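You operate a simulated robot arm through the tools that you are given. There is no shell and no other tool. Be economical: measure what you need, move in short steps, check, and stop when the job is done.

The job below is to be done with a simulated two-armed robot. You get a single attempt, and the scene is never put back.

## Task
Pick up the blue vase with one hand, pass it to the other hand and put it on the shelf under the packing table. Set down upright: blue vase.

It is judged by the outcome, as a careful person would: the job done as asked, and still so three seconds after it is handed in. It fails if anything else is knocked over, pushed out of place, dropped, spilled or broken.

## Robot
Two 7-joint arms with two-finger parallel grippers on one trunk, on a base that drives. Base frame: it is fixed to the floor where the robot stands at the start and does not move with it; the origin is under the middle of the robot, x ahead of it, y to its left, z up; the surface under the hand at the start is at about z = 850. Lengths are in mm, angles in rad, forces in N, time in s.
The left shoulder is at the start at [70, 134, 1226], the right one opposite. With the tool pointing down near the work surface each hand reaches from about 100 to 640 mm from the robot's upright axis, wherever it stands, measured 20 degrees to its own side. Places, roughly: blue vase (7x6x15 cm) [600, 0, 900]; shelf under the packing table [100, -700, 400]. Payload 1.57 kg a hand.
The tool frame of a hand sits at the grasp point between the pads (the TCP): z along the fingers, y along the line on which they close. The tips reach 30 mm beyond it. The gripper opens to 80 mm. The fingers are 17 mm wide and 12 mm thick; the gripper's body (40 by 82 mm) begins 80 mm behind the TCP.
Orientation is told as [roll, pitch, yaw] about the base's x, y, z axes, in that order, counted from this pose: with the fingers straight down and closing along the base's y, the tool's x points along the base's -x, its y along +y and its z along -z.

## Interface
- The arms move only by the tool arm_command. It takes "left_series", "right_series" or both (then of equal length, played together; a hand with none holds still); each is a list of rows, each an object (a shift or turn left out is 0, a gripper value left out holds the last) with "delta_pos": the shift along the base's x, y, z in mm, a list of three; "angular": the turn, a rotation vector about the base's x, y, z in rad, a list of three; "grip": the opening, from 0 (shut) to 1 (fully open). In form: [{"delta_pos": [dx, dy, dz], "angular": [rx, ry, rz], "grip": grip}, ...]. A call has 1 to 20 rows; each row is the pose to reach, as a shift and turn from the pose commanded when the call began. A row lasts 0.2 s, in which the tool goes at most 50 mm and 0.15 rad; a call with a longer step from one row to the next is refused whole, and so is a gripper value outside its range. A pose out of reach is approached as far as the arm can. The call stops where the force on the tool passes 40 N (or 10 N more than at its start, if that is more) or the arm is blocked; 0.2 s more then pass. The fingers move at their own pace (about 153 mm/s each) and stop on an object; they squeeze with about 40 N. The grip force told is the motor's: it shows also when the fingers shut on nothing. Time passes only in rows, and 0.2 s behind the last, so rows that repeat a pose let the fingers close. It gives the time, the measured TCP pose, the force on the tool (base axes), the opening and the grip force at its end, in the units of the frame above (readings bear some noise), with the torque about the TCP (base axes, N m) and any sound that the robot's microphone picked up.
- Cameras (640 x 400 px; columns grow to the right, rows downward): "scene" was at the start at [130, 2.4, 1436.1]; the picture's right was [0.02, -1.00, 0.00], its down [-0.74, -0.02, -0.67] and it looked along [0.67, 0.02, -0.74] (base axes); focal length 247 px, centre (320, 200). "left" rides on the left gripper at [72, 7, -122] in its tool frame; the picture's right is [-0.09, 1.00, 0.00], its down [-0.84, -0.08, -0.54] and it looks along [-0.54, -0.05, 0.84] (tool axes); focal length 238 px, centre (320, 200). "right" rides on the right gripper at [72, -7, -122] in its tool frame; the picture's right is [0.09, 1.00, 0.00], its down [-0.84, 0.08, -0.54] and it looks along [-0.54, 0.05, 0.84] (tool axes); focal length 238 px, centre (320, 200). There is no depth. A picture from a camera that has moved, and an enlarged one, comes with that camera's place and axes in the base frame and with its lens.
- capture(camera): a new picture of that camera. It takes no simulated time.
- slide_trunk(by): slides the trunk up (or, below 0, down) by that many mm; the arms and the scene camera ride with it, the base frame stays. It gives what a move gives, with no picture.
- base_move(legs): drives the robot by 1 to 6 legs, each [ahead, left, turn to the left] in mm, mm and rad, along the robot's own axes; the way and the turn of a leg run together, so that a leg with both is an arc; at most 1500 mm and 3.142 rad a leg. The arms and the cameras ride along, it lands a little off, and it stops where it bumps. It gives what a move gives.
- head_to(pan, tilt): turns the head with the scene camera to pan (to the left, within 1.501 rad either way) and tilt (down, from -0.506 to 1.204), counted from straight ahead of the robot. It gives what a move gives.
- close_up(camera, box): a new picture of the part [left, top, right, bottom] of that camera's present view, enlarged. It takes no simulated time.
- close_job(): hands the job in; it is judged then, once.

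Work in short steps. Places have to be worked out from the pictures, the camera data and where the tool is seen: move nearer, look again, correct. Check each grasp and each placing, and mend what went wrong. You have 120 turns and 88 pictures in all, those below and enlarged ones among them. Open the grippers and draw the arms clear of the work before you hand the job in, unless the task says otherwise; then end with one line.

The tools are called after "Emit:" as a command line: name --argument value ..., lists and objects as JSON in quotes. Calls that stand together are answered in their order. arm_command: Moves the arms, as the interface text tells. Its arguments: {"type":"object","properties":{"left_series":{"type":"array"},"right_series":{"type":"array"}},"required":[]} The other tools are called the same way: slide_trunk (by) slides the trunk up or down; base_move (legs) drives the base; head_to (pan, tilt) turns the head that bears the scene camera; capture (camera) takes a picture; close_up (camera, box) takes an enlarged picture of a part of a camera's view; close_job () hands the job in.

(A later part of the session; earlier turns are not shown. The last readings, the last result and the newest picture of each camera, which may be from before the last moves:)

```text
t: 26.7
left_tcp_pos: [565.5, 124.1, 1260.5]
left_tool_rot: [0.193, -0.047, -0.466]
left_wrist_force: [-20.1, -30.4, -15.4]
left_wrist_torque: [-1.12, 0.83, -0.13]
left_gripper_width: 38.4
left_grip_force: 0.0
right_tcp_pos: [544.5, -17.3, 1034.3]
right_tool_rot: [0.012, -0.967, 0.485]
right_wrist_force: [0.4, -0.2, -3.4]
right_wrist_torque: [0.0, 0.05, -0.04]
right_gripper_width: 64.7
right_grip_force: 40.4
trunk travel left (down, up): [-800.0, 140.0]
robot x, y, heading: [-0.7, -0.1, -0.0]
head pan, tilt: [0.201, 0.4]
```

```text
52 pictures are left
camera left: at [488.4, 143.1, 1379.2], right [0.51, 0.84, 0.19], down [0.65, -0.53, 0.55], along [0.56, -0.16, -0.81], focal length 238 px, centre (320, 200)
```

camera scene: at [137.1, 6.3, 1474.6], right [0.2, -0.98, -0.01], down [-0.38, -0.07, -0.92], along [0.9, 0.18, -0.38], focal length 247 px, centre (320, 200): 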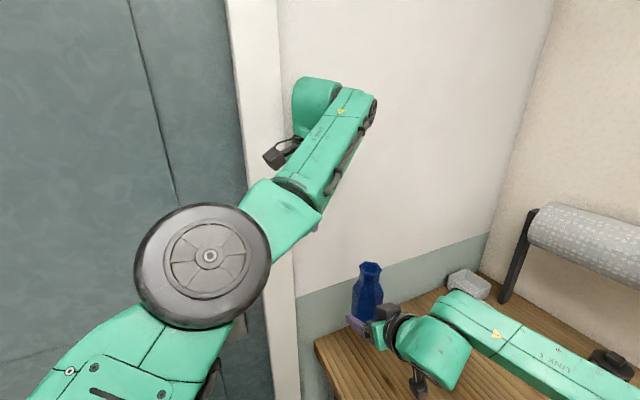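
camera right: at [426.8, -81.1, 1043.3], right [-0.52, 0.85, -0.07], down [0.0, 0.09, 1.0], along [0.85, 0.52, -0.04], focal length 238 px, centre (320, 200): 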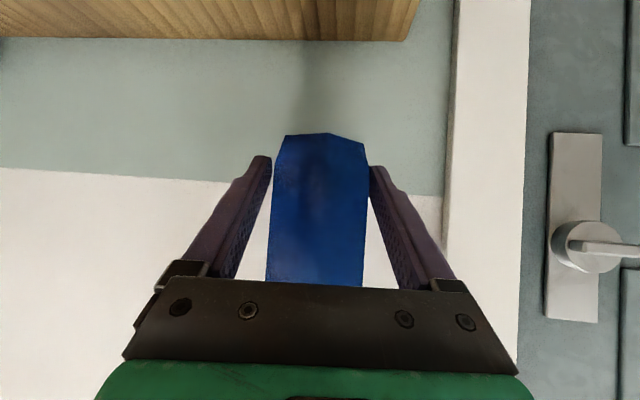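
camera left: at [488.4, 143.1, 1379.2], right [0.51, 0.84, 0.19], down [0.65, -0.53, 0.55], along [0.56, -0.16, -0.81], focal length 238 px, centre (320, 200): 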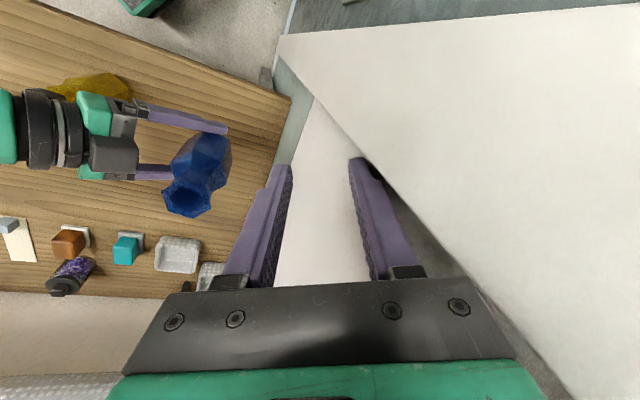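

The left finger is pressing on the door frame. I draw it away along the pushing direction and back toward the robot, staying above the vase.

Emit:
arm_command --left_series '[{"delta_pos": [-20, -25, -5]}, {"delta_pos": [-45, -30, -10]}, {"delta_pos": [-80, -30, -20]}, {"delta_pos": [-80, -30, -20]}]'

Emit:
capture --camera "scene"

```text
t: 27.7
left_tcp_pos: [552.9, 92.2, 1271.5]
left_tool_rot: [0.19, -0.048, -0.457]
left_wrist_force: [-0.1, 0.4, 1.0]
left_wrist_torque: [-0.01, 0.0, 0.02]
left_gripper_width: 71.8
left_grip_force: 0.0
left hand out of reach, approached as far as the arm can: row 1, 2, 3, 4
right_tcp_pos: [548.0, -8.6, 1032.8]
right_tool_rot: [0.0, -0.961, 0.494]
right_wrist_force: [-0.2, 0.4, -2.8]
right_wrist_torque: [0.0, 0.05, -0.07]
right_gripper_width: 64.6
right_grip_force: 40.3
trunk travel left (down, up): [-800.0, 140.0]
robot x, y, heading: [1.9, 1.3, -0.001]
head pan, tilt: [0.201, 0.4]
```

```text
51 pictures are left
camera scene: at [142.4, 19.7, 1474.1], right [0.2, -0.98, 0.0], down [-0.38, -0.08, -0.92], along [0.9, 0.18, -0.39], focal length 247 px, centre (320, 200)
```

scene: 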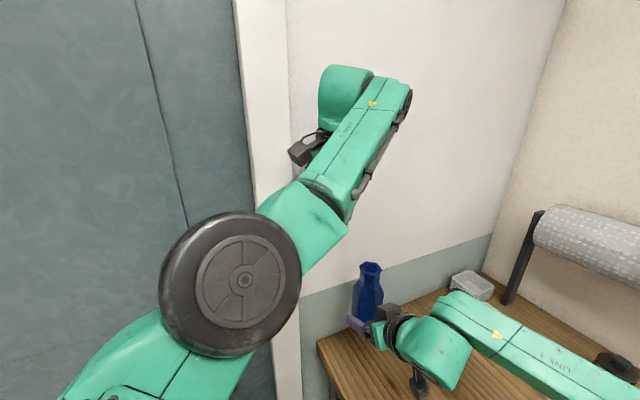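

The left hand is free but near its reach limit and slightly tilted. I bring it lower and back, and undo the tilt.

Emit:
arm_command --left_series '[{"delta_pos": [-25, 0, -15], "angular": [-0.05, 0, 0]}, {"delta_pos": [-50, 0, -35], "angular": [-0.1, 0, 0]}, {"delta_pos": [-80, 0, -60], "angular": [-0.15, 0.03, 0]}, {"delta_pos": [-110, 0, -80], "angular": [-0.19, 0.04, 0.03]}, {"delta_pos": [-110, 0, -80], "angular": [-0.19, 0.04, 0.03]}]'

Emit:
capture --camera "scene"

```text
t: 28.9
left_tcp_pos: [554.4, 71.4, 1255.5]
left_tool_rot: [0.0, -0.09, -0.413]
left_wrist_force: [0.3, 0.0, -0.2]
left_wrist_torque: [0.04, 0.02, -0.01]
left_gripper_width: 71.7
left_grip_force: 0.2
left hand out of reach, approached as far as the arm can: row 1, 2, 3, 4, 5
right_tcp_pos: [547.8, -8.5, 1032.4]
right_tool_rot: [0.001, -0.96, 0.495]
right_wrist_force: [-0.6, -0.7, -2.1]
right_wrist_torque: [-0.01, 0.0, -0.03]
right_gripper_width: 64.7
right_grip_force: 39.8
trunk travel left (down, up): [-800.0, 140.0]
robot x, y, heading: [0.3, 3.1, -0.005]
head pan, tilt: [0.201, 0.4]
```

```text
50 pictures are left
camera scene: at [142.7, 18.9, 1474.0], right [0.2, -0.98, 0.0], down [-0.38, -0.08, -0.92], along [0.9, 0.18, -0.39], focal length 247 px, centre (320, 200)
```

scene: 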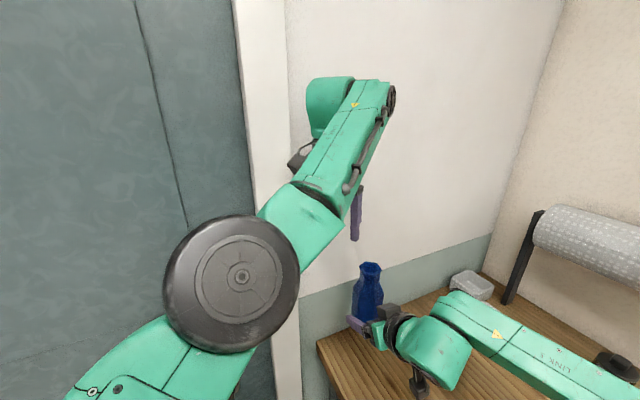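

It's stuck at a wrist limit again; undoing the yaw fixed this for the right hand, so I do the same here.

Emit:
arm_command --left_series '[{"angular": [0, 0.03, 0.1]}, {"angular": [0, 0.06, 0.2]}, {"angular": [0, 0.09, 0.3]}, {"angular": [0, 0.09, 0.41]}, {"delta_pos": [-20, 0, -20], "angular": [0, 0.09, 0.41]}, {"delta_pos": [-40, 0, -40], "angular": [0, 0.09, 0.41]}, {"delta_pos": [-40, 0, -40], "angular": [0, 0.09, 0.41]}]'

```text
t: 30.5
left_tcp_pos: [553.0, 69.5, 1264.0]
left_tool_rot: [-0.031, -0.063, -0.091]
left_wrist_force: [0.2, 0.4, -0.7]
left_wrist_torque: [0.0, 0.01, -0.02]
left_gripper_width: 72.4
left_grip_force: 0.1
left hand out of reach, approached as far as the arm can: row 2, 3, 4, 5, 6, 7
right_tcp_pos: [547.7, -10.0, 1033.1]
right_tool_rot: [0.003, -0.96, 0.496]
right_wrist_force: [-0.4, -0.6, -2.9]
right_wrist_torque: [-0.01, 0.04, 0.01]
right_gripper_width: 64.9
right_grip_force: 39.7
trunk travel left (down, up): [-800.0, 140.0]
robot x, y, heading: [-1.5, -2.3, -0.004]
head pan, tilt: [0.201, 0.4]
```

Its height keeps the left arm cramped, so I'll get clear space instead. I raise the trunk 100 mm so the held vase and hand clear the yellow vase, then back the base off.

Emit:
slide_trunk --by 100

Emit:
head_to --pan 0.0 --tilt 0.8

Emit:
capture --camera "scene"

```text
t: 31.8
left_tcp_pos: [552.3, 69.0, 1364.2]
left_tool_rot: [-0.032, -0.064, -0.09]
left_wrist_force: [-0.3, -0.7, -0.8]
left_wrist_torque: [-0.03, 0.0, -0.02]
left_gripper_width: 71.9
left_grip_force: 0.0
right_tcp_pos: [547.6, -7.8, 1133.7]
right_tool_rot: [0.001, -0.96, 0.495]
right_wrist_force: [-0.3, -0.3, -2.7]
right_wrist_torque: [-0.05, 0.03, 0.04]
right_gripper_width: 64.7
right_grip_force: 40.2
trunk travel left (down, up): [-900.0, 40.0]
robot x, y, heading: [-2.9, 2.5, -0.005]
head pan, tilt: [0.201, 0.4]
```

```text
t: 32.7
left_tcp_pos: [553.2, 69.1, 1363.9]
left_tool_rot: [-0.031, -0.066, -0.091]
left_wrist_force: [0.0, 0.0, 0.0]
left_wrist_torque: [-0.02, -0.02, 0.02]
left_gripper_width: 72.0
left_grip_force: 0.0
right_tcp_pos: [548.3, -8.8, 1132.9]
right_tool_rot: [0.003, -0.959, 0.495]
right_wrist_force: [-0.8, 0.0, -2.5]
right_wrist_torque: [-0.05, 0.03, 0.0]
right_gripper_width: 64.9
right_grip_force: 40.0
trunk travel left (down, up): [-900.0, 40.0]
robot x, y, heading: [-1.3, -0.0, -0.0]
head pan, tilt: [0.0, 0.799]
```

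```text
49 pictures are left
camera scene: at [132.8, 0.4, 1539.0], right [0.0, -1.0, 0.0], down [-0.72, 0.0, -0.7], along [0.7, 0.0, -0.72], focal length 247 px, centre (320, 200)
```

scene: 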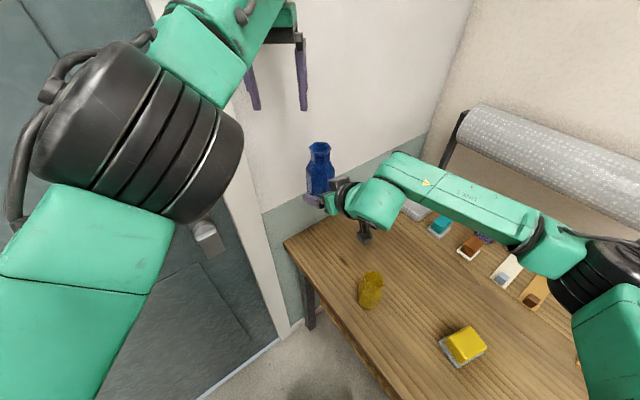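

Everything is clear above the table. Before backing, I look to both sides for obstacles on the floor.

Emit:
head_to --pan 1.5 --tilt 0.6

Emit:
capture --camera "scene"

Emit:
head_to --pan -1.5 --tilt 0.6

Emit:
capture --camera "scene"

```text
t: 34.3
left_tcp_pos: [552.7, 69.2, 1362.4]
left_tool_rot: [-0.031, -0.064, -0.089]
left_wrist_force: [0.0, 0.5, 0.0]
left_wrist_torque: [-0.02, 0.04, 0.03]
left_gripper_width: 72.1
left_grip_force: 0.0
right_tcp_pos: [548.1, -8.3, 1133.3]
right_tool_rot: [-0.001, -0.962, 0.496]
right_wrist_force: [0.5, 0.0, -3.6]
right_wrist_torque: [-0.02, 0.03, 0.0]
right_gripper_width: 64.7
right_grip_force: 40.3
trunk travel left (down, up): [-900.0, 40.0]
robot x, y, heading: [-0.0, 3.9, 0.003]
head pan, tilt: [1.499, 0.6]
```

```text
48 pictures are left
camera scene: at [58.5, 88.6, 1555.9], right [1.0, -0.07, 0.0], down [-0.04, -0.56, -0.83], along [0.06, 0.82, -0.57], focal length 247 px, centre (320, 200)
```

scene: 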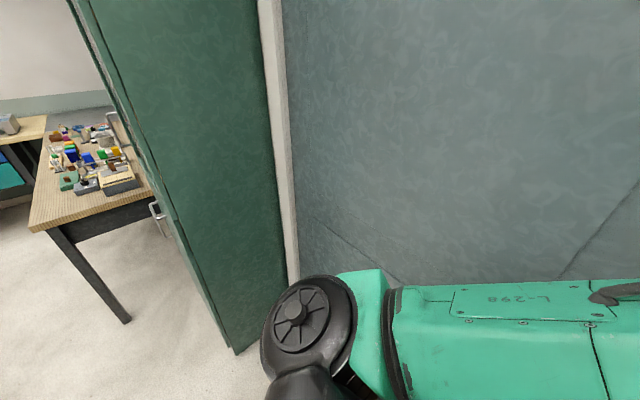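

```text
t: 36.9
left_tcp_pos: [553.4, 69.4, 1365.6]
left_tool_rot: [-0.03, -0.066, -0.091]
left_wrist_force: [-0.2, -0.7, -0.6]
left_wrist_torque: [-0.03, -0.04, -0.02]
left_gripper_width: 71.9
left_grip_force: 0.0
right_tcp_pos: [550.5, -9.0, 1133.8]
right_tool_rot: [0.002, -0.962, 0.494]
right_wrist_force: [0.2, -0.1, -2.3]
right_wrist_torque: [-0.01, 0.0, 0.0]
right_gripper_width: 64.6
right_grip_force: 39.7
trunk travel left (down, up): [-900.0, 40.0]
robot x, y, heading: [-1.5, 1.4, -0.002]
head pan, tilt: [-1.499, 0.6]
```

```text
47 pictures are left
camera scene: at [58.2, -87.7, 1555.9], right [-1.0, -0.07, 0.0], down [-0.04, 0.56, -0.83], along [0.06, -0.82, -0.56], focal length 247 px, centre (320, 200)
```

scene: 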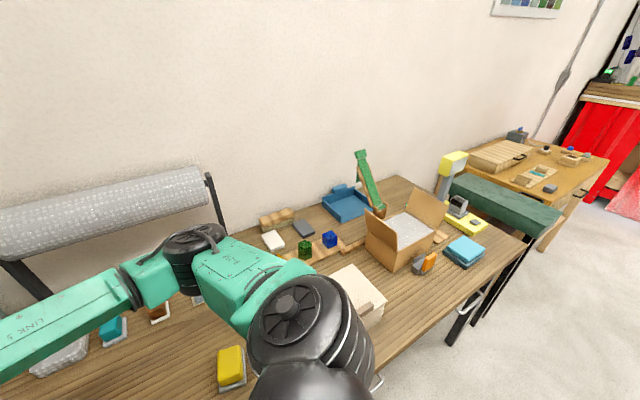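

The floor behind looks free (an open door leaf is at y ≈ 820, tables are to the right). I back straight 300 mm.

Emit:
base_move --legs '[[-300, 0, 0]]'

Emit:
arm_command --left_series '[{"delta_pos": [0, 20, -20]}, {"delta_pos": [0, 40, -50]}, {"delta_pos": [0, 60, -90]}, {"delta_pos": [0, 80, -130]}, {"delta_pos": [0, 100, -170]}, {"delta_pos": [0, 100, -170]}]'

Emit:
head_to --pan -0.2 --tilt 0.9

Emit:
capture --camera "scene"

```text
t: 39.0
left_tcp_pos: [235.0, 72.3, 1361.7]
left_tool_rot: [-0.031, -0.064, -0.091]
left_wrist_force: [1.0, 0.0, -0.2]
left_wrist_torque: [0.0, 0.05, -0.01]
left_gripper_width: 71.9
left_grip_force: 0.1
right_tcp_pos: [229.4, -8.1, 1132.1]
right_tool_rot: [0.003, -0.958, 0.496]
right_wrist_force: [0.7, 0.0, -2.7]
right_wrist_torque: [0.0, 0.06, 0.01]
right_gripper_width: 64.9
right_grip_force: 39.4
trunk travel left (down, up): [-900.0, 40.0]
robot x, y, heading: [-322.1, 1.5, -0.004]
head pan, tilt: [-1.499, 0.6]
```

```text
t: 40.4
left_tcp_pos: [236.5, 110.3, 1363.3]
left_tool_rot: [-0.027, -0.069, -0.095]
left_wrist_force: [-0.3, 0.2, -0.1]
left_wrist_torque: [0.04, -0.03, 0.02]
left_gripper_width: 72.1
left_grip_force: 0.0
left hand out of reach, approached as far as the arm can: row 1, 2, 3, 4, 5, 6
right_tcp_pos: [227.5, -6.8, 1132.3]
right_tool_rot: [0.0, -0.96, 0.497]
right_wrist_force: [0.3, 1.0, -3.5]
right_wrist_torque: [-0.02, 0.03, 0.01]
right_gripper_width: 64.9
right_grip_force: 40.0
trunk travel left (down, up): [-900.0, 40.0]
robot x, y, heading: [-322.7, -2.5, -0.003]
head pan, tilt: [-1.499, 0.6]
```

```text
t: 41.9
left_tcp_pos: [236.2, 110.0, 1363.0]
left_tool_rot: [-0.028, -0.069, -0.094]
left_wrist_force: [0.0, 0.5, -0.4]
left_wrist_torque: [0.03, 0.01, 0.0]
left_gripper_width: 72.1
left_grip_force: 0.1
right_tcp_pos: [226.8, -7.8, 1134.0]
right_tool_rot: [0.0, -0.96, 0.496]
right_wrist_force: [0.8, 0.6, -3.7]
right_wrist_torque: [-0.02, 0.06, -0.02]
right_gripper_width: 64.8
right_grip_force: 39.3
trunk travel left (down, up): [-900.0, 40.0]
robot x, y, heading: [-322.5, 2.0, -0.002]
head pan, tilt: [-0.201, 0.901]
```

```text
46 pictures are left
camera scene: at [-195.7, -14.1, 1531.1], right [-0.2, -0.98, 0.0], down [-0.77, 0.16, -0.62], along [0.61, -0.12, -0.78], focal length 247 px, centre (320, 200)
```

scene: 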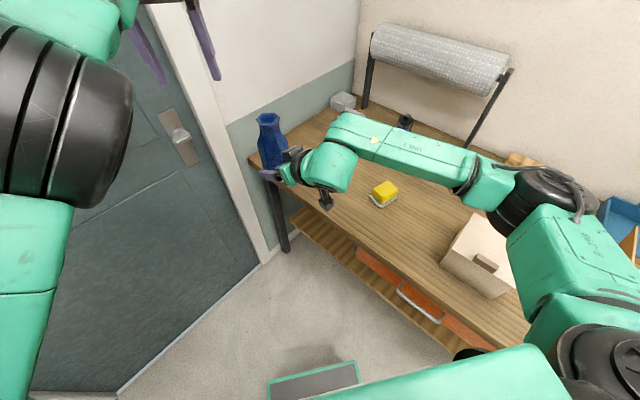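

I've backed clear, and part of the shelf under the table is now visible with some orange boxes on it. The left arm is still cramped, so I pitch its fingers forward to lower its wrist.

Emit:
arm_command --left_series '[{"angular": [0, -0.14, 0]}, {"angular": [0, -0.28, 0]}, {"angular": [0, -0.42, 0]}, {"angular": [0, -0.56, 0]}, {"angular": [0, -0.7, 0]}, {"angular": [0, -0.7, 0]}]'

Emit:
arm_command --left_series '[{"delta_pos": [0, 20, -30]}, {"delta_pos": [0, 40, -60]}, {"delta_pos": [0, 60, -90]}, {"delta_pos": [0, 80, -120]}, {"delta_pos": [0, 80, -120]}]'

Emit:
capture --camera "left"

```text
t: 43.3
left_tcp_pos: [238.8, 104.9, 1367.4]
left_tool_rot: [0.047, -0.77, -0.123]
left_wrist_force: [-0.6, 0.5, -0.3]
left_wrist_torque: [0.0, -0.01, -0.03]
left_gripper_width: 71.9
left_grip_force: 0.0
left hand out of reach, approached as far as the arm can: row 1, 2, 3, 4, 5, 6
right_tcp_pos: [222.3, -4.7, 1135.8]
right_tool_rot: [-0.007, -0.963, 0.502]
right_wrist_force: [-0.8, 0.5, -4.2]
right_wrist_torque: [-0.09, 0.01, 0.0]
right_gripper_width: 64.8
right_grip_force: 40.1
trunk travel left (down, up): [-900.0, 40.0]
robot x, y, heading: [-321.9, 0.5, 0.001]
head pan, tilt: [-0.201, 0.901]
```

```text
t: 44.5
left_tcp_pos: [243.5, 179.4, 1246.2]
left_tool_rot: [0.052, -0.763, -0.123]
left_wrist_force: [-0.6, -0.3, -0.6]
left_wrist_torque: [-0.01, 0.02, 0.02]
left_gripper_width: 71.8
left_grip_force: 0.1
right_tcp_pos: [225.9, -8.4, 1132.9]
right_tool_rot: [0.0, -0.96, 0.495]
right_wrist_force: [-0.2, -0.3, -3.1]
right_wrist_torque: [-0.03, 0.05, 0.02]
right_gripper_width: 64.6
right_grip_force: 40.7
trunk travel left (down, up): [-900.0, 40.0]
robot x, y, heading: [-321.9, -0.0, -0.004]
head pan, tilt: [-0.201, 0.901]
```

```text
45 pictures are left
camera left: at [107.9, 197.5, 1286.3], right [0.16, 0.98, 0.1], down [0.22, -0.13, 0.97], along [0.96, -0.13, -0.24], focal length 238 px, centre (320, 200)
```

left: 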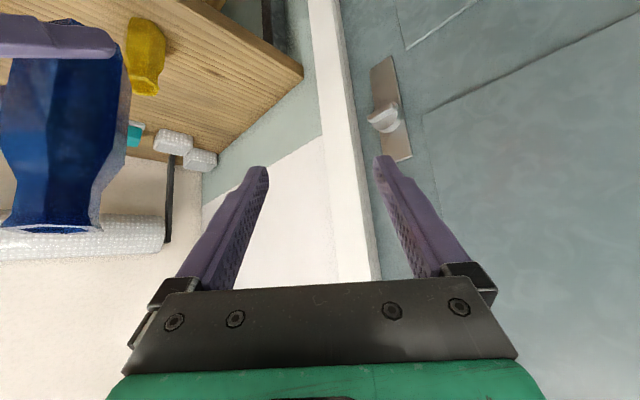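

The left arm is free and the yellow vase still stands. I tuck the left hand back toward the robot's side, pointing down.

Emit:
arm_command --left_series '[{"delta_pos": [-20, 10, -30]}, {"delta_pos": [-45, 20, -60], "angular": [0, 0.1, 0]}, {"delta_pos": [-70, 35, -80], "angular": [0, 0.22, 0]}, {"delta_pos": [-100, 50, -90], "angular": [0, 0.34, 0]}, {"delta_pos": [-130, 65, -100], "angular": [0, 0.46, 0]}, {"delta_pos": [-165, 80, -100], "angular": [0, 0.58, 0]}, {"delta_pos": [-200, 95, -100], "angular": [0, 0.7, 0]}, {"delta_pos": [-230, 110, -100], "angular": [0, 0.76, 0]}, {"delta_pos": [-230, 110, -100], "angular": [0, 0.76, 0]}]'

Emit:
base_move --legs '[[-150, 0, 0]]'

```text
t: 46.5
left_tcp_pos: [36.5, 372.3, 1149.0]
left_tool_rot: [-0.039, -0.005, -0.092]
left_wrist_force: [0.9, 0.2, -0.2]
left_wrist_torque: [-0.01, 0.01, -0.01]
left_gripper_width: 72.4
left_grip_force: 0.1
left hand out of reach, approached as far as the arm can: row 4, 5, 6, 7, 8, 9
right_tcp_pos: [225.8, -7.0, 1133.0]
right_tool_rot: [0.002, -0.958, 0.495]
right_wrist_force: [0.0, 0.3, -2.3]
right_wrist_torque: [-0.02, 0.04, 0.0]
right_gripper_width: 64.9
right_grip_force: 40.4
trunk travel left (down, up): [-900.0, 40.0]
robot x, y, heading: [-322.7, 0.2, -0.007]
head pan, tilt: [-0.201, 0.901]
```

```text
t: 47.8
left_tcp_pos: [-108.9, 373.8, 1147.8]
left_tool_rot: [-0.037, -0.001, -0.089]
left_wrist_force: [0.6, 0.7, 0.1]
left_wrist_torque: [0.03, 0.02, -0.04]
left_gripper_width: 71.8
left_grip_force: 0.0
right_tcp_pos: [80.2, -7.5, 1130.6]
right_tool_rot: [0.002, -0.956, 0.496]
right_wrist_force: [0.1, 0.2, -2.7]
right_wrist_torque: [0.0, 0.07, 0.02]
right_gripper_width: 64.8
right_grip_force: 39.8
trunk travel left (down, up): [-900.0, 40.0]
robot x, y, heading: [-470.7, 0.3, 0.0]
head pan, tilt: [-0.201, 0.901]
```

Backed to (-471, 0). Now I turn to face the table squarely (heading ≈ -0.95), then back up about 280 mm so the arms can come down in front of the table.

Emit:
base_move --legs '[[0, 0, -0.95], [-280, 0, 0]]'

Emit:
head_to --pan 0 --tilt 0.7

Emit:
capture --camera "scene"

```text
t: 52.2
left_tcp_pos: [-118.5, 150.6, 1149.4]
left_tool_rot: [-0.037, -0.004, -1.04]
left_wrist_force: [0.4, 0.3, 0.7]
left_wrist_torque: [-0.01, -0.05, 0.01]
left_gripper_width: 72.1
left_grip_force: 0.0
right_tcp_pos: [-317.3, -226.1, 1131.2]
right_tool_rot: [0.002, -0.958, -0.455]
right_wrist_force: [-0.4, 0.1, -3.7]
right_wrist_torque: [0.04, 0.04, 0.0]
right_gripper_width: 64.6
right_grip_force: 40.3
trunk travel left (down, up): [-900.0, 40.0]
robot x, y, heading: [-632.6, 223.5, -0.95]
head pan, tilt: [-0.201, 0.901]
```

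```text
t: 53.0
left_tcp_pos: [-119.8, 152.6, 1148.7]
left_tool_rot: [-0.037, -0.007, -1.041]
left_wrist_force: [-0.4, -0.2, 0.7]
left_wrist_torque: [0.0, -0.02, -0.03]
left_gripper_width: 72.1
left_grip_force: 0.1
right_tcp_pos: [-319.8, -226.1, 1132.9]
right_tool_rot: [-0.001, -0.959, -0.454]
right_wrist_force: [0.0, 0.2, -3.4]
right_wrist_torque: [0.04, 0.02, -0.03]
right_gripper_width: 64.6
right_grip_force: 40.2
trunk travel left (down, up): [-900.0, 40.0]
robot x, y, heading: [-629.5, 226.6, -0.953]
head pan, tilt: [0.0, 0.7]
```

```text
44 pictures are left
camera scene: at [-551.7, 116.0, 1547.2], right [-0.81, -0.58, 0.0], down [-0.37, 0.53, -0.76], along [0.44, -0.62, -0.65], focal length 247 px, centre (320, 200)
```

scene: 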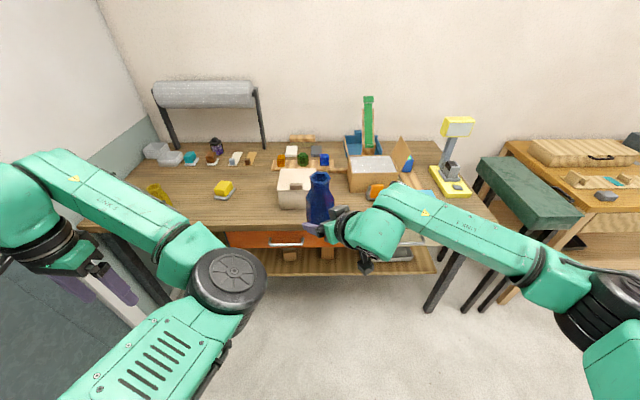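

The robot is now squarely facing the table, and the shelf below it is visible. I enlarge that area.

Emit:
close_up --camera "scene" --box '[90, 190, 470, 330]'

```text
1.68 times, centred on (280, 260) of scene
camera zoom: at [-551.7, 116.0, 1547.2], right [-0.81, -0.58, 0.0], down [-0.37, 0.53, -0.76], along [0.44, -0.62, -0.65], focal length 416 px, centre (387, 99)
```

zoom: 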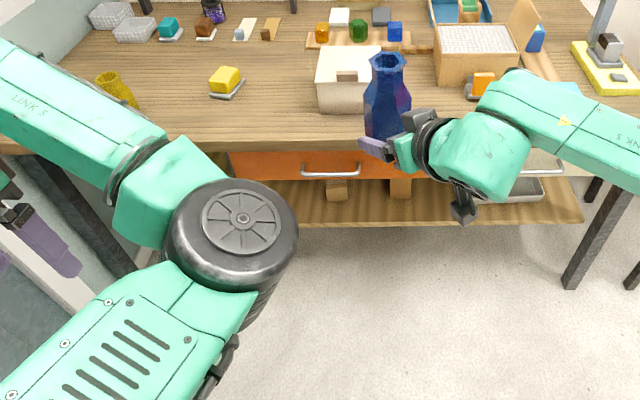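

The shelf runs under an orange drawer, with a few items toward its middle and right. The arms are about 200 mm or more in front of the table edge, so I lower the trunk 600 mm and look under.

Emit:
slide_trunk --by -600

Emit:
head_to --pan 0.1 --tilt 0.45

Emit:
capture --camera "scene"

Emit:
capture --camera "left"

```text
refused: -600 is not a number from -400 to 400
```

```text
t: 53.7
left_tcp_pos: [-119.6, 151.5, 1149.2]
left_tool_rot: [-0.037, -0.006, -1.042]
left_wrist_force: [-0.3, 0.0, -0.2]
left_wrist_torque: [0.0, -0.03, 0.0]
left_gripper_width: 71.7
left_grip_force: 0.1
right_tcp_pos: [-318.6, -224.8, 1133.9]
right_tool_rot: [0.0, -0.961, -0.454]
right_wrist_force: [0.4, -0.8, -3.8]
right_wrist_torque: [-0.01, 0.03, -0.02]
right_gripper_width: 64.5
right_grip_force: 39.8
trunk travel left (down, up): [-900.0, 40.0]
robot x, y, heading: [-633.6, 225.8, -0.955]
head pan, tilt: [0.099, 0.45]
```

```text
42 pictures are left
camera scene: at [-540.6, 116.0, 1569.3], right [-0.75, -0.66, 0.0], down [-0.29, 0.33, -0.9], along [0.59, -0.68, -0.44], focal length 247 px, centre (320, 200)
```

scene: 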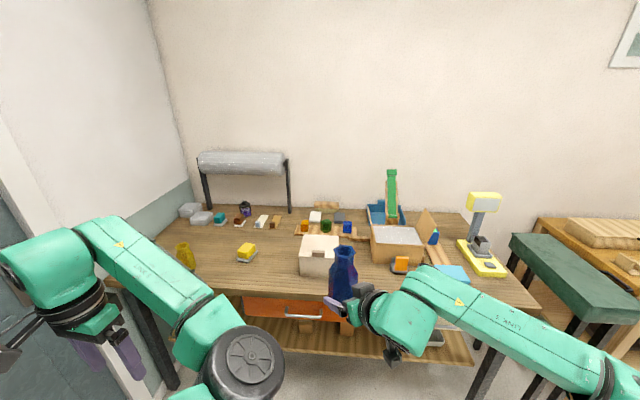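

```text
41 pictures are left
camera left: at [-146.5, 219.2, 1271.6], right [0.91, 0.42, -0.04], down [0.37, -0.75, 0.55], along [0.21, -0.51, -0.83], focal length 238 px, centre (320, 200)
```

left: 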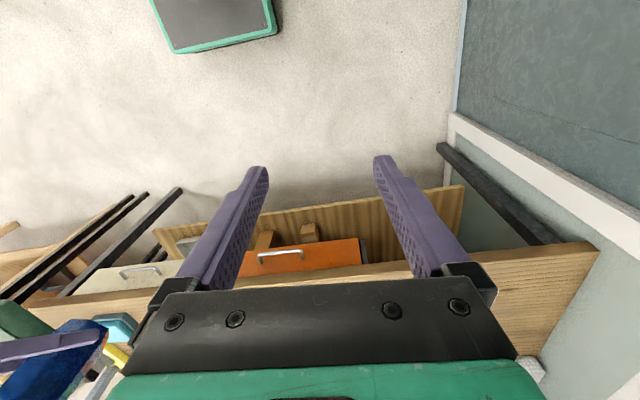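

The trunk takes at most 400 mm per call, so I lower it in two steps of 300 and then look.

Emit:
slide_trunk --by -300

Emit:
slide_trunk --by -300

Emit:
capture --camera "scene"

Emit:
capture --camera "left"

```text
t: 56.7
left_tcp_pos: [-119.7, 150.9, 849.1]
left_tool_rot: [-0.035, -0.006, -1.04]
left_wrist_force: [-0.3, 0.1, -0.2]
left_wrist_torque: [0.02, 0.01, -0.03]
left_gripper_width: 71.8
left_grip_force: 0.1
right_tcp_pos: [-319.2, -225.2, 833.2]
right_tool_rot: [0.0, -0.96, -0.455]
right_wrist_force: [-0.2, -0.1, -3.7]
right_wrist_torque: [-0.02, 0.05, 0.0]
right_gripper_width: 64.7
right_grip_force: 40.3
trunk travel left (down, up): [-600.0, 340.0]
robot x, y, heading: [-631.3, 225.9, -0.953]
head pan, tilt: [0.099, 0.45]
```

```text
t: 59.7
left_tcp_pos: [-118.7, 151.6, 550.1]
left_tool_rot: [-0.037, -0.005, -1.04]
left_wrist_force: [-0.2, -0.2, -0.5]
left_wrist_torque: [0.0, 0.0, 0.01]
left_gripper_width: 71.7
left_grip_force: 0.1
right_tcp_pos: [-319.6, -224.6, 532.5]
right_tool_rot: [0.001, -0.961, -0.454]
right_wrist_force: [0.9, 0.6, -2.2]
right_wrist_torque: [0.01, 0.08, -0.01]
right_gripper_width: 64.4
right_grip_force: 40.4
trunk travel left (down, up): [-300.0, 640.0]
robot x, y, heading: [-631.7, 230.5, -0.951]
head pan, tilt: [0.099, 0.45]
```

```text
40 pictures are left
camera scene: at [-540.6, 116.1, 969.4], right [-0.75, -0.66, 0.0], down [-0.29, 0.33, -0.9], along [0.59, -0.68, -0.44], focal length 247 px, centre (320, 200)
```

scene: 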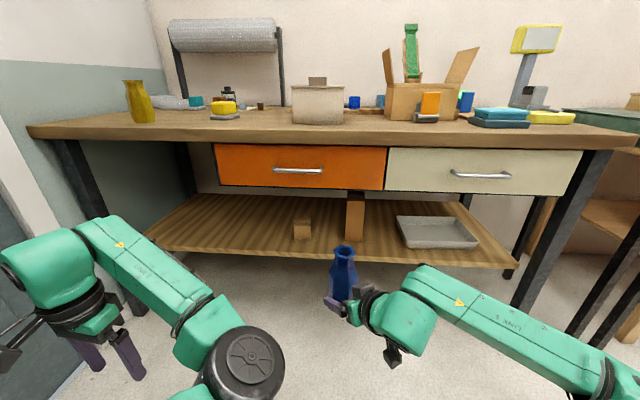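

```text
39 pictures are left
camera left: at [-146.6, 219.4, 671.6], right [0.91, 0.42, -0.04], down [0.37, -0.75, 0.55], along [0.21, -0.51, -0.84], focal length 238 px, centre (320, 200)
```

left: 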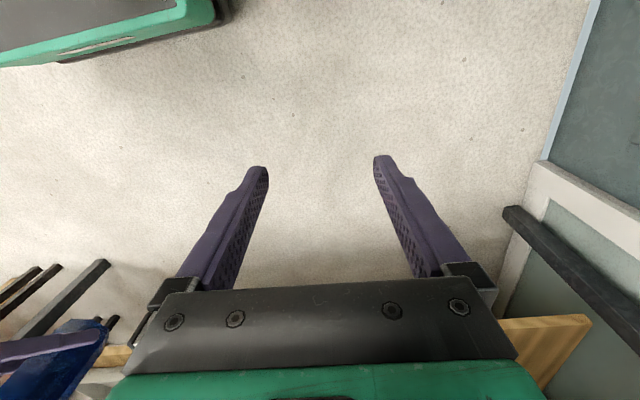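

The shelf is clearly visible: its left part is empty, left of a small wooden cube, and I estimate its surface at z ≈ 357 with the front edge about 100 mm behind the table edge. I check that the held vase is upright and bring the left hand in closer.

Emit:
close_up --camera "scene" --box '[130, 180, 450, 380]'

Emit:
arm_command --left_series '[{"delta_pos": [0, 0, -40]}, {"delta_pos": [0, 0, -80]}, {"delta_pos": [0, 0, -120]}, {"delta_pos": [-35, -8, -120]}, {"delta_pos": [-70, -16, -120]}, {"delta_pos": [-110, -25, -120]}, {"delta_pos": [-110, -25, -120]}]'

```text
2.00 times, centred on (290, 280) of scene
camera zoom: at [-540.6, 116.1, 969.4], right [-0.75, -0.66, 0.0], down [-0.29, 0.33, -0.9], along [0.59, -0.68, -0.44], focal length 494 px, centre (380, 40)
```

zoom: 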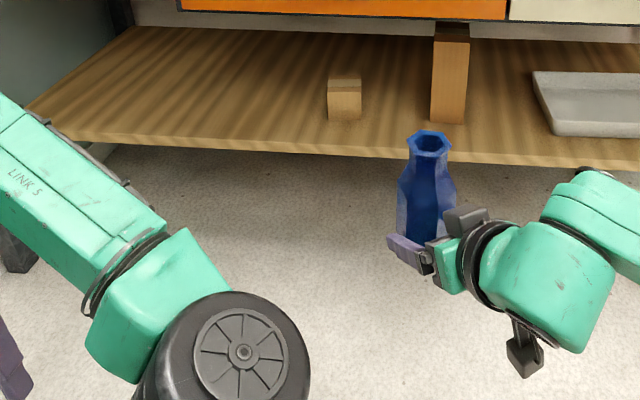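

```text
t: 61.3
left_tcp_pos: [-117.8, 126.1, 450.5]
left_tool_rot: [0.096, -0.155, -0.999]
left_wrist_force: [-0.4, 0.4, 0.0]
left_wrist_torque: [0.03, 0.01, -0.01]
left_gripper_width: 72.1
left_grip_force: 0.1
left hand out of reach, approached as far as the arm can: row 4, 5, 6, 7
right_tcp_pos: [-318.6, -225.0, 531.6]
right_tool_rot: [0.001, -0.959, -0.456]
right_wrist_force: [0.1, 0.9, -3.2]
right_wrist_torque: [0.0, 0.03, -0.03]
right_gripper_width: 64.5
right_grip_force: 39.8
trunk travel left (down, up): [-300.0, 640.0]
robot x, y, heading: [-632.1, 221.7, -0.95]
head pan, tilt: [0.099, 0.45]
stopped in row 7 (left hand): the arm was blocked; the commanded pose is now the measured one
```

The vase is upright. The left arm won't fold further inward, so instead I take the left hand back and outward, where it stays clear of the table front.

Emit:
arm_command --left_series '[{"delta_pos": [5, 40, 20], "angular": [-0.05, 0.08, 0]}, {"delta_pos": [10, 80, 40], "angular": [-0.1, 0.15, 0]}, {"delta_pos": [15, 125, 40], "angular": [-0.1, 0.15, 0]}, {"delta_pos": [15, 125, 40], "angular": [-0.1, 0.15, 0]}]'

Emit:
head_to --pan 0.7 --tilt 0.7

Emit:
capture --camera "scene"

```text
t: 62.3
left_tcp_pos: [-102.3, 251.6, 487.1]
left_tool_rot: [-0.094, -0.155, -0.975]
left_wrist_force: [0.0, -0.8, 0.2]
left_wrist_torque: [0.03, 0.0, 0.0]
left_gripper_width: 72.0
left_grip_force: 0.0
right_tcp_pos: [-319.7, -224.9, 533.0]
right_tool_rot: [0.002, -0.958, -0.456]
right_wrist_force: [0.6, -0.6, -2.2]
right_wrist_torque: [-0.01, 0.02, 0.01]
right_gripper_width: 64.5
right_grip_force: 40.0
trunk travel left (down, up): [-300.0, 640.0]
robot x, y, heading: [-628.6, 229.8, -0.952]
head pan, tilt: [0.099, 0.45]
```

```text
t: 63.3
left_tcp_pos: [-103.0, 251.7, 486.3]
left_tool_rot: [-0.093, -0.155, -0.972]
left_wrist_force: [-0.4, 0.1, -0.9]
left_wrist_torque: [0.04, 0.03, 0.01]
left_gripper_width: 72.1
left_grip_force: 0.1
right_tcp_pos: [-318.5, -224.0, 532.7]
right_tool_rot: [0.0, -0.96, -0.455]
right_wrist_force: [-0.5, 0.0, -3.4]
right_wrist_torque: [0.05, 0.01, -0.01]
right_gripper_width: 64.7
right_grip_force: 40.0
trunk travel left (down, up): [-300.0, 640.0]
robot x, y, heading: [-628.3, 228.4, -0.956]
head pan, tilt: [0.7, 0.7]
```

```text
37 pictures are left
camera scene: at [-518.8, 164.1, 947.2], right [-0.25, -0.97, 0.0], down [-0.62, 0.16, -0.76], along [0.74, -0.19, -0.64], focal length 247 px, centre (320, 200)
```

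scene: 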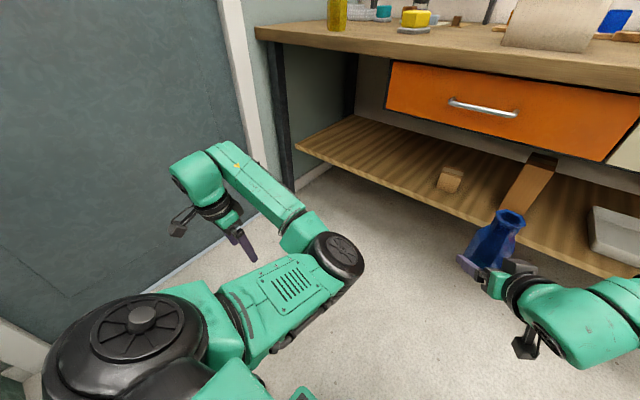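

The left hand is now clear. I drive 278 mm to the left to line up with the empty part of the shelf, lower the trunk 90 mm, and look again.

Emit:
base_move --legs '[[0, 278, 0]]'

Emit:
slide_trunk --by -90

Emit:
head_to --pan 0 --tilt 0.5

Emit:
capture --camera "scene"

Emit:
capture --camera "right"

```text
t: 65.2
left_tcp_pos: [125.8, 418.6, 485.3]
left_tool_rot: [-0.093, -0.154, -0.968]
left_wrist_force: [-0.4, -0.6, 0.0]
left_wrist_torque: [0.02, 0.01, -0.02]
left_gripper_width: 72.0
left_grip_force: 0.0
right_tcp_pos: [-90.0, -60.5, 532.8]
right_tool_rot: [0.0, -0.957, -0.449]
right_wrist_force: [0.0, -0.5, -3.6]
right_wrist_torque: [0.05, 0.06, 0.01]
right_gripper_width: 64.3
right_grip_force: 39.7
trunk travel left (down, up): [-300.0, 640.0]
robot x, y, heading: [-402.5, 390.3, -0.945]
head pan, tilt: [0.7, 0.7]
```

```text
t: 66.5
left_tcp_pos: [124.5, 417.7, 396.8]
left_tool_rot: [-0.093, -0.153, -0.967]
left_wrist_force: [-0.5, -0.1, -0.4]
left_wrist_torque: [-0.01, 0.0, -0.02]
left_gripper_width: 72.0
left_grip_force: 0.0
right_tcp_pos: [-89.7, -58.2, 442.5]
right_tool_rot: [0.002, -0.961, -0.448]
right_wrist_force: [-0.7, -0.3, -3.5]
right_wrist_torque: [0.03, 0.08, 0.0]
right_gripper_width: 64.5
right_grip_force: 40.0
trunk travel left (down, up): [-210.0, 730.0]
robot x, y, heading: [-406.2, 389.4, -0.942]
head pan, tilt: [0.7, 0.7]
```

```text
t: 67.6
left_tcp_pos: [124.6, 418.5, 397.4]
left_tool_rot: [-0.092, -0.154, -0.966]
left_wrist_force: [0.4, 1.0, -0.3]
left_wrist_torque: [0.01, 0.05, 0.0]
left_gripper_width: 72.3
left_grip_force: 0.0
right_tcp_pos: [-90.0, -60.0, 442.0]
right_tool_rot: [0.0, -0.957, -0.45]
right_wrist_force: [0.1, 0.1, -3.5]
right_wrist_torque: [0.03, 0.02, -0.02]
right_gripper_width: 64.5
right_grip_force: 39.7
trunk travel left (down, up): [-210.0, 730.0]
robot x, y, heading: [-404.7, 391.5, -0.945]
head pan, tilt: [0.0, 0.499]
```

```text
36 pictures are left
camera scene: at [-320.0, 275.1, 874.9], right [-0.81, -0.59, 0.0], down [-0.28, 0.39, -0.88], along [0.51, -0.71, -0.48], focal length 247 px, centre (320, 200)
```

scene: 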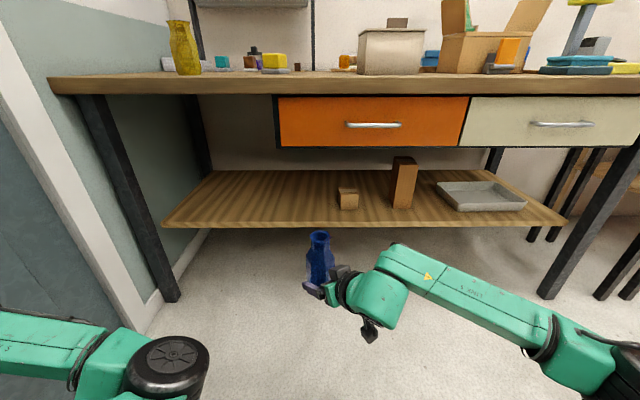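

```text
35 pictures are left
camera right: at [-220.4, -4.4, 453.4], right [0.38, 0.92, -0.08], down [0.07, 0.05, 1.0], along [0.92, -0.39, -0.04], focal length 238 px, centre (320, 200)
```

right: 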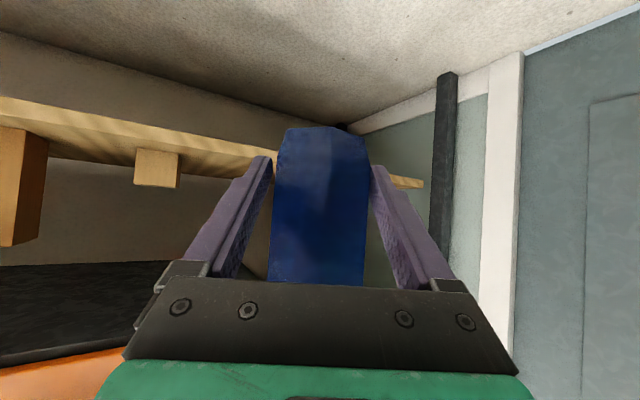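

The vase is at along ≈ 677 mm, in line with the empty shelf area, and its base is about 40–80 mm above the shelf surface. I advance 250 mm and check.

Emit:
base_move --legs '[[250, 0, 0]]'

Emit:
capture --camera "scene"

Emit:
capture --camera "right"

```text
t: 69.4
left_tcp_pos: [268.0, 219.9, 397.0]
left_tool_rot: [-0.093, -0.152, -0.966]
left_wrist_force: [-0.7, -0.1, -0.1]
left_wrist_torque: [0.0, -0.01, 0.01]
left_gripper_width: 72.1
left_grip_force: 0.0
right_tcp_pos: [54.6, -257.8, 442.5]
right_tool_rot: [-0.001, -0.958, -0.447]
right_wrist_force: [-0.3, -0.1, -3.2]
right_wrist_torque: [0.03, 0.03, -0.03]
right_gripper_width: 64.3
right_grip_force: 40.2
trunk travel left (down, up): [-210.0, 730.0]
robot x, y, heading: [-257.4, 189.2, -0.944]
head pan, tilt: [0.0, 0.499]
```

```text
34 pictures are left
camera scene: at [-176.0, 76.5, 874.9], right [-0.81, -0.59, 0.0], down [-0.28, 0.39, -0.88], along [0.52, -0.71, -0.48], focal length 247 px, centre (320, 200)
```

scene: 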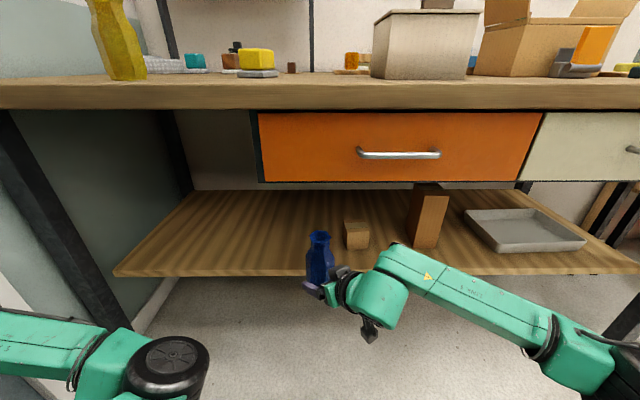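

```text
33 pictures are left
camera right: at [-76.0, -202.7, 453.3], right [0.38, 0.92, -0.08], down [0.07, 0.05, 1.0], along [0.92, -0.39, -0.04], focal length 238 px, centre (320, 200)
```

right: 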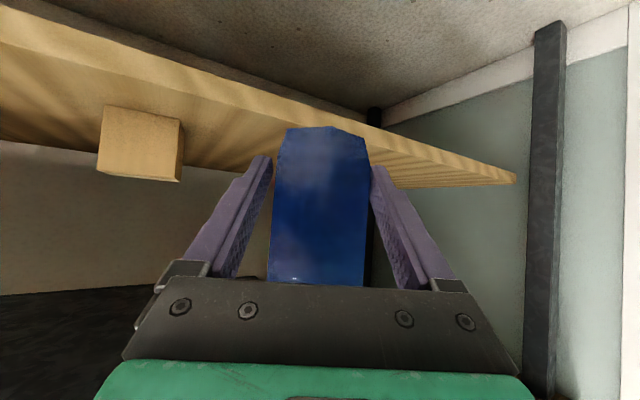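

The parallax between the two scene views gives a shelf height of about 364, so the vase base has about 45 mm clearance, and the gap to the cube will be about 50 mm. I advance the last 180 mm.

Emit:
base_move --legs '[[180, 0, 0]]'

Emit:
capture --camera "scene"

Emit:
capture --camera "right"

```text
t: 70.8
left_tcp_pos: [369.2, 84.1, 396.4]
left_tool_rot: [-0.092, -0.153, -0.961]
left_wrist_force: [0.3, 0.2, -0.6]
left_wrist_torque: [-0.02, 0.02, -0.02]
left_gripper_width: 72.3
left_grip_force: 0.0
right_tcp_pos: [158.5, -395.2, 441.6]
right_tool_rot: [-0.001, -0.958, -0.443]
right_wrist_force: [0.4, 0.0, -3.7]
right_wrist_torque: [-0.02, 0.08, 0.01]
right_gripper_width: 64.4
right_grip_force: 40.1
trunk travel left (down, up): [-210.0, 730.0]
robot x, y, heading: [-156.6, 55.4, -0.938]
head pan, tilt: [0.0, 0.499]
```

```text
32 pictures are left
camera scene: at [-74.1, -62.4, 874.9], right [-0.81, -0.59, 0.0], down [-0.28, 0.39, -0.88], along [0.52, -0.71, -0.48], focal length 247 px, centre (320, 200)
```

scene: 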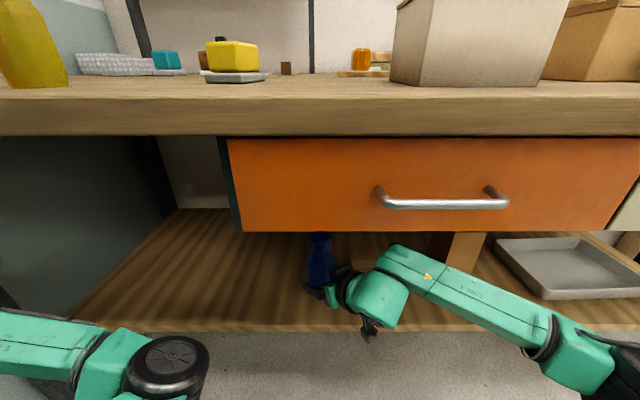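

```text
31 pictures are left
camera right: at [27.1, -341.2, 453.3], right [0.38, 0.92, -0.08], down [0.07, 0.05, 1.0], along [0.92, -0.38, -0.04], focal length 238 px, centre (320, 200)
```

right: 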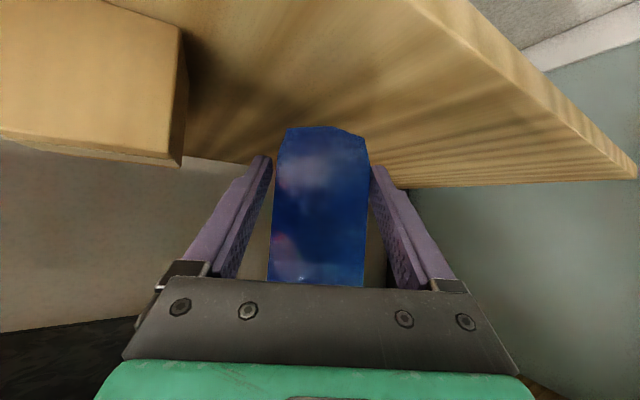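

The vase is over the shelf (about 70 mm behind its front edge) with the cube clear to the side. I lower the right hand 28 mm, watching the force.

Emit:
arm_command --right_series '[{"delta_pos": [0, 0, -10]}, {"delta_pos": [0, 0, -20]}, {"delta_pos": [0, 0, -28]}, {"delta_pos": [0, 0, -28]}]'

Emit:
capture --camera "right"

Emit:
close_up --camera "scene" --box '[230, 210, 430, 350]'

```text
t: 71.8
left_tcp_pos: [369.8, 83.4, 397.9]
left_tool_rot: [-0.092, -0.154, -0.96]
left_wrist_force: [-0.9, 0.1, 0.3]
left_wrist_torque: [0.0, 0.02, -0.03]
left_gripper_width: 72.0
left_grip_force: 0.1
right_tcp_pos: [157.1, -396.6, 414.0]
right_tool_rot: [0.0, -0.959, -0.443]
right_wrist_force: [-0.4, 0.4, -3.4]
right_wrist_torque: [0.04, 0.02, 0.0]
right_gripper_width: 64.5
right_grip_force: 40.2
trunk travel left (down, up): [-210.0, 730.0]
robot x, y, heading: [-159.8, 53.2, -0.937]
head pan, tilt: [0.0, 0.499]
```

```text
30 pictures are left
camera right: at [25.4, -341.9, 424.8], right [0.38, 0.92, -0.07], down [0.07, 0.05, 1.0], along [0.92, -0.38, -0.04], focal length 238 px, centre (320, 200)
```

right: 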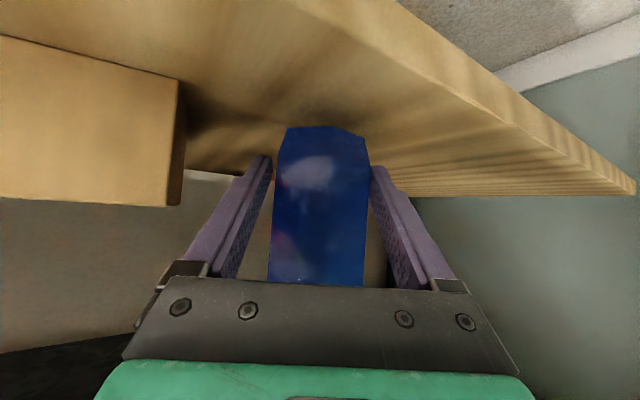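

```text
2.86 times, centred on (330, 280) of scene
camera zoom: at [-74.2, -62.4, 874.9], right [-0.81, -0.59, 0.0], down [-0.28, 0.39, -0.88], along [0.52, -0.71, -0.48], focal length 706 px, centre (291, -29)
```

zoom: 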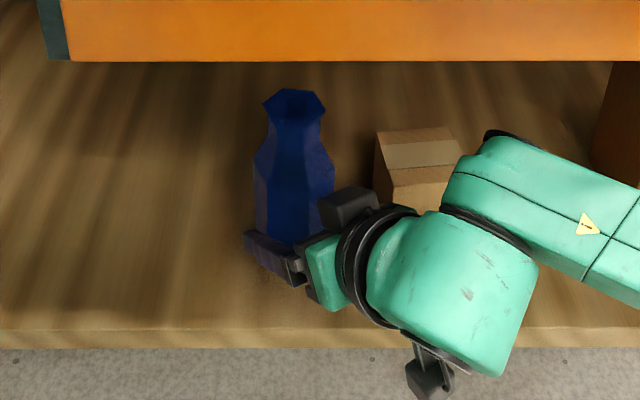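

Clearance remains about 15–20 mm with no contact yet. I go on down slowly in 3 mm steps.

Emit:
arm_command --right_series '[{"delta_pos": [0, 0, -3]}, {"delta_pos": [0, 0, -6]}, {"delta_pos": [0, 0, -9]}, {"delta_pos": [0, 0, -12]}, {"delta_pos": [0, 0, -12]}]'

```text
t: 73.0
left_tcp_pos: [370.1, 84.8, 396.6]
left_tool_rot: [-0.091, -0.153, -0.96]
left_wrist_force: [-0.1, -0.6, 0.3]
left_wrist_torque: [0.0, 0.0, 0.03]
left_gripper_width: 72.0
left_grip_force: 0.0
right_tcp_pos: [157.3, -395.9, 401.9]
right_tool_rot: [-0.001, -0.957, -0.441]
right_wrist_force: [0.4, 0.3, -2.6]
right_wrist_torque: [0.01, 0.05, -0.03]
right_gripper_width: 64.8
right_grip_force: 40.2
trunk travel left (down, up): [-210.0, 730.0]
robot x, y, heading: [-159.1, 51.3, -0.939]
head pan, tilt: [0.0, 0.499]
```

No contact yet (base about 370). I go on in 2 mm steps.

Emit:
arm_command --right_series '[{"delta_pos": [0, 0, -2]}, {"delta_pos": [0, 0, -4]}, {"delta_pos": [0, 0, -6]}, {"delta_pos": [0, 0, -8]}, {"delta_pos": [0, 0, -8]}]'

Emit:
capture --camera "right"

```text
t: 74.2
left_tcp_pos: [369.9, 82.8, 397.1]
left_tool_rot: [-0.093, -0.156, -0.96]
left_wrist_force: [-0.3, -0.8, -0.8]
left_wrist_torque: [0.03, -0.02, -0.07]
left_gripper_width: 72.0
left_grip_force: 0.0
right_tcp_pos: [158.3, -396.0, 396.2]
right_tool_rot: [-0.003, -0.961, -0.44]
right_wrist_force: [-2.6, -1.0, 7.5]
right_wrist_torque: [0.11, 0.15, 0.06]
right_gripper_width: 64.1
right_grip_force: 40.3
trunk travel left (down, up): [-210.0, 730.0]
robot x, y, heading: [-159.4, 51.2, -0.936]
head pan, tilt: [0.0, 0.499]
```

```text
28 pictures are left
camera right: at [27.2, -341.1, 406.3], right [0.38, 0.92, -0.08], down [0.06, 0.06, 1.0], along [0.92, -0.38, -0.04], focal length 238 px, centre (320, 200)
```

right: 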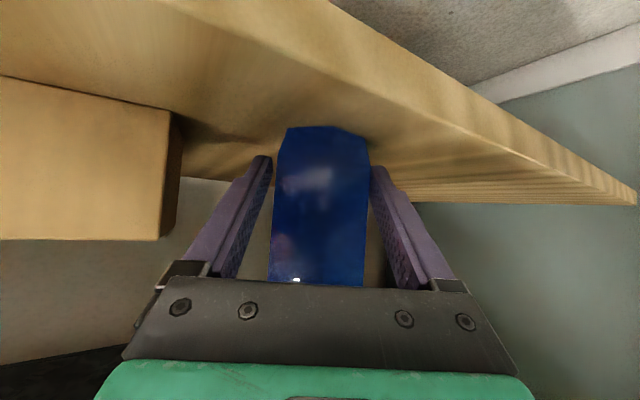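

The vertical force went from -3 to +7.5 N, so the vase now stands on the shelf. I open the right gripper fully in steps and check.

Emit:
arm_command --right_series '[{"grip": 0.85}, {"grip": 0.9}, {"grip": 1}, {"grip": 1}]'

Emit:
capture --camera "right"

Emit:
close_up --camera "scene" --box '[230, 210, 430, 350]'

```text
t: 75.2
left_tcp_pos: [370.6, 83.6, 396.2]
left_tool_rot: [-0.093, -0.154, -0.962]
left_wrist_force: [-0.6, 0.2, 0.8]
left_wrist_torque: [0.0, -0.02, -0.01]
left_gripper_width: 72.1
left_grip_force: 0.1
right_tcp_pos: [158.7, -395.5, 393.6]
right_tool_rot: [0.0, -0.96, -0.442]
right_wrist_force: [0.2, 0.1, -0.7]
right_wrist_torque: [0.01, 0.0, -0.02]
right_gripper_width: 80.0
right_grip_force: 0.0
trunk travel left (down, up): [-210.0, 730.0]
robot x, y, heading: [-160.1, 48.2, -0.936]
head pan, tilt: [0.0, 0.499]
```

```text
27 pictures are left
camera right: at [27.2, -340.9, 405.1], right [0.38, 0.92, -0.08], down [0.07, 0.05, 1.0], along [0.92, -0.38, -0.04], focal length 238 px, centre (320, 200)
```

right: 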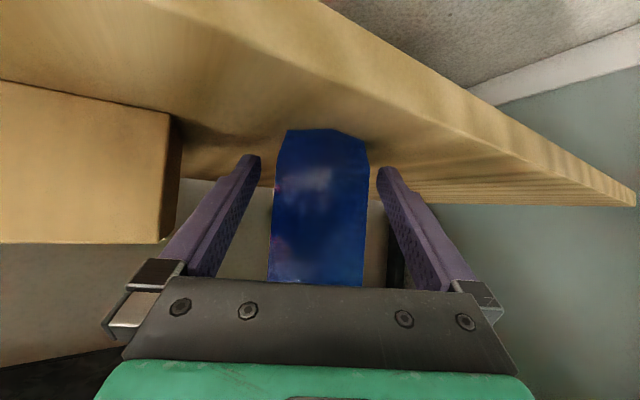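

```text
2.86 times, centred on (330, 280) of scene
camera zoom: at [-74.4, -62.0, 875.0], right [-0.81, -0.59, 0.0], down [-0.28, 0.39, -0.88], along [0.52, -0.71, -0.48], focal length 706 px, centre (291, -29)
```

zoom: 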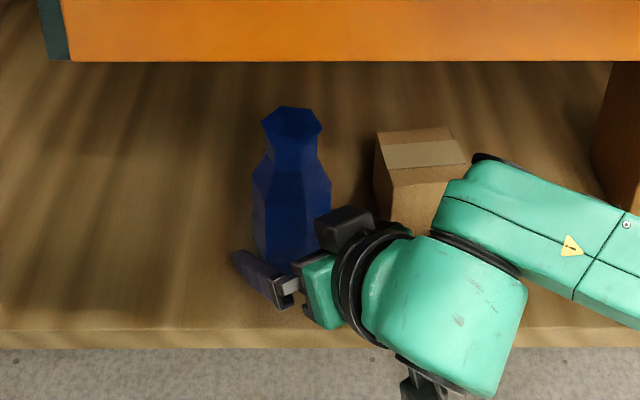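

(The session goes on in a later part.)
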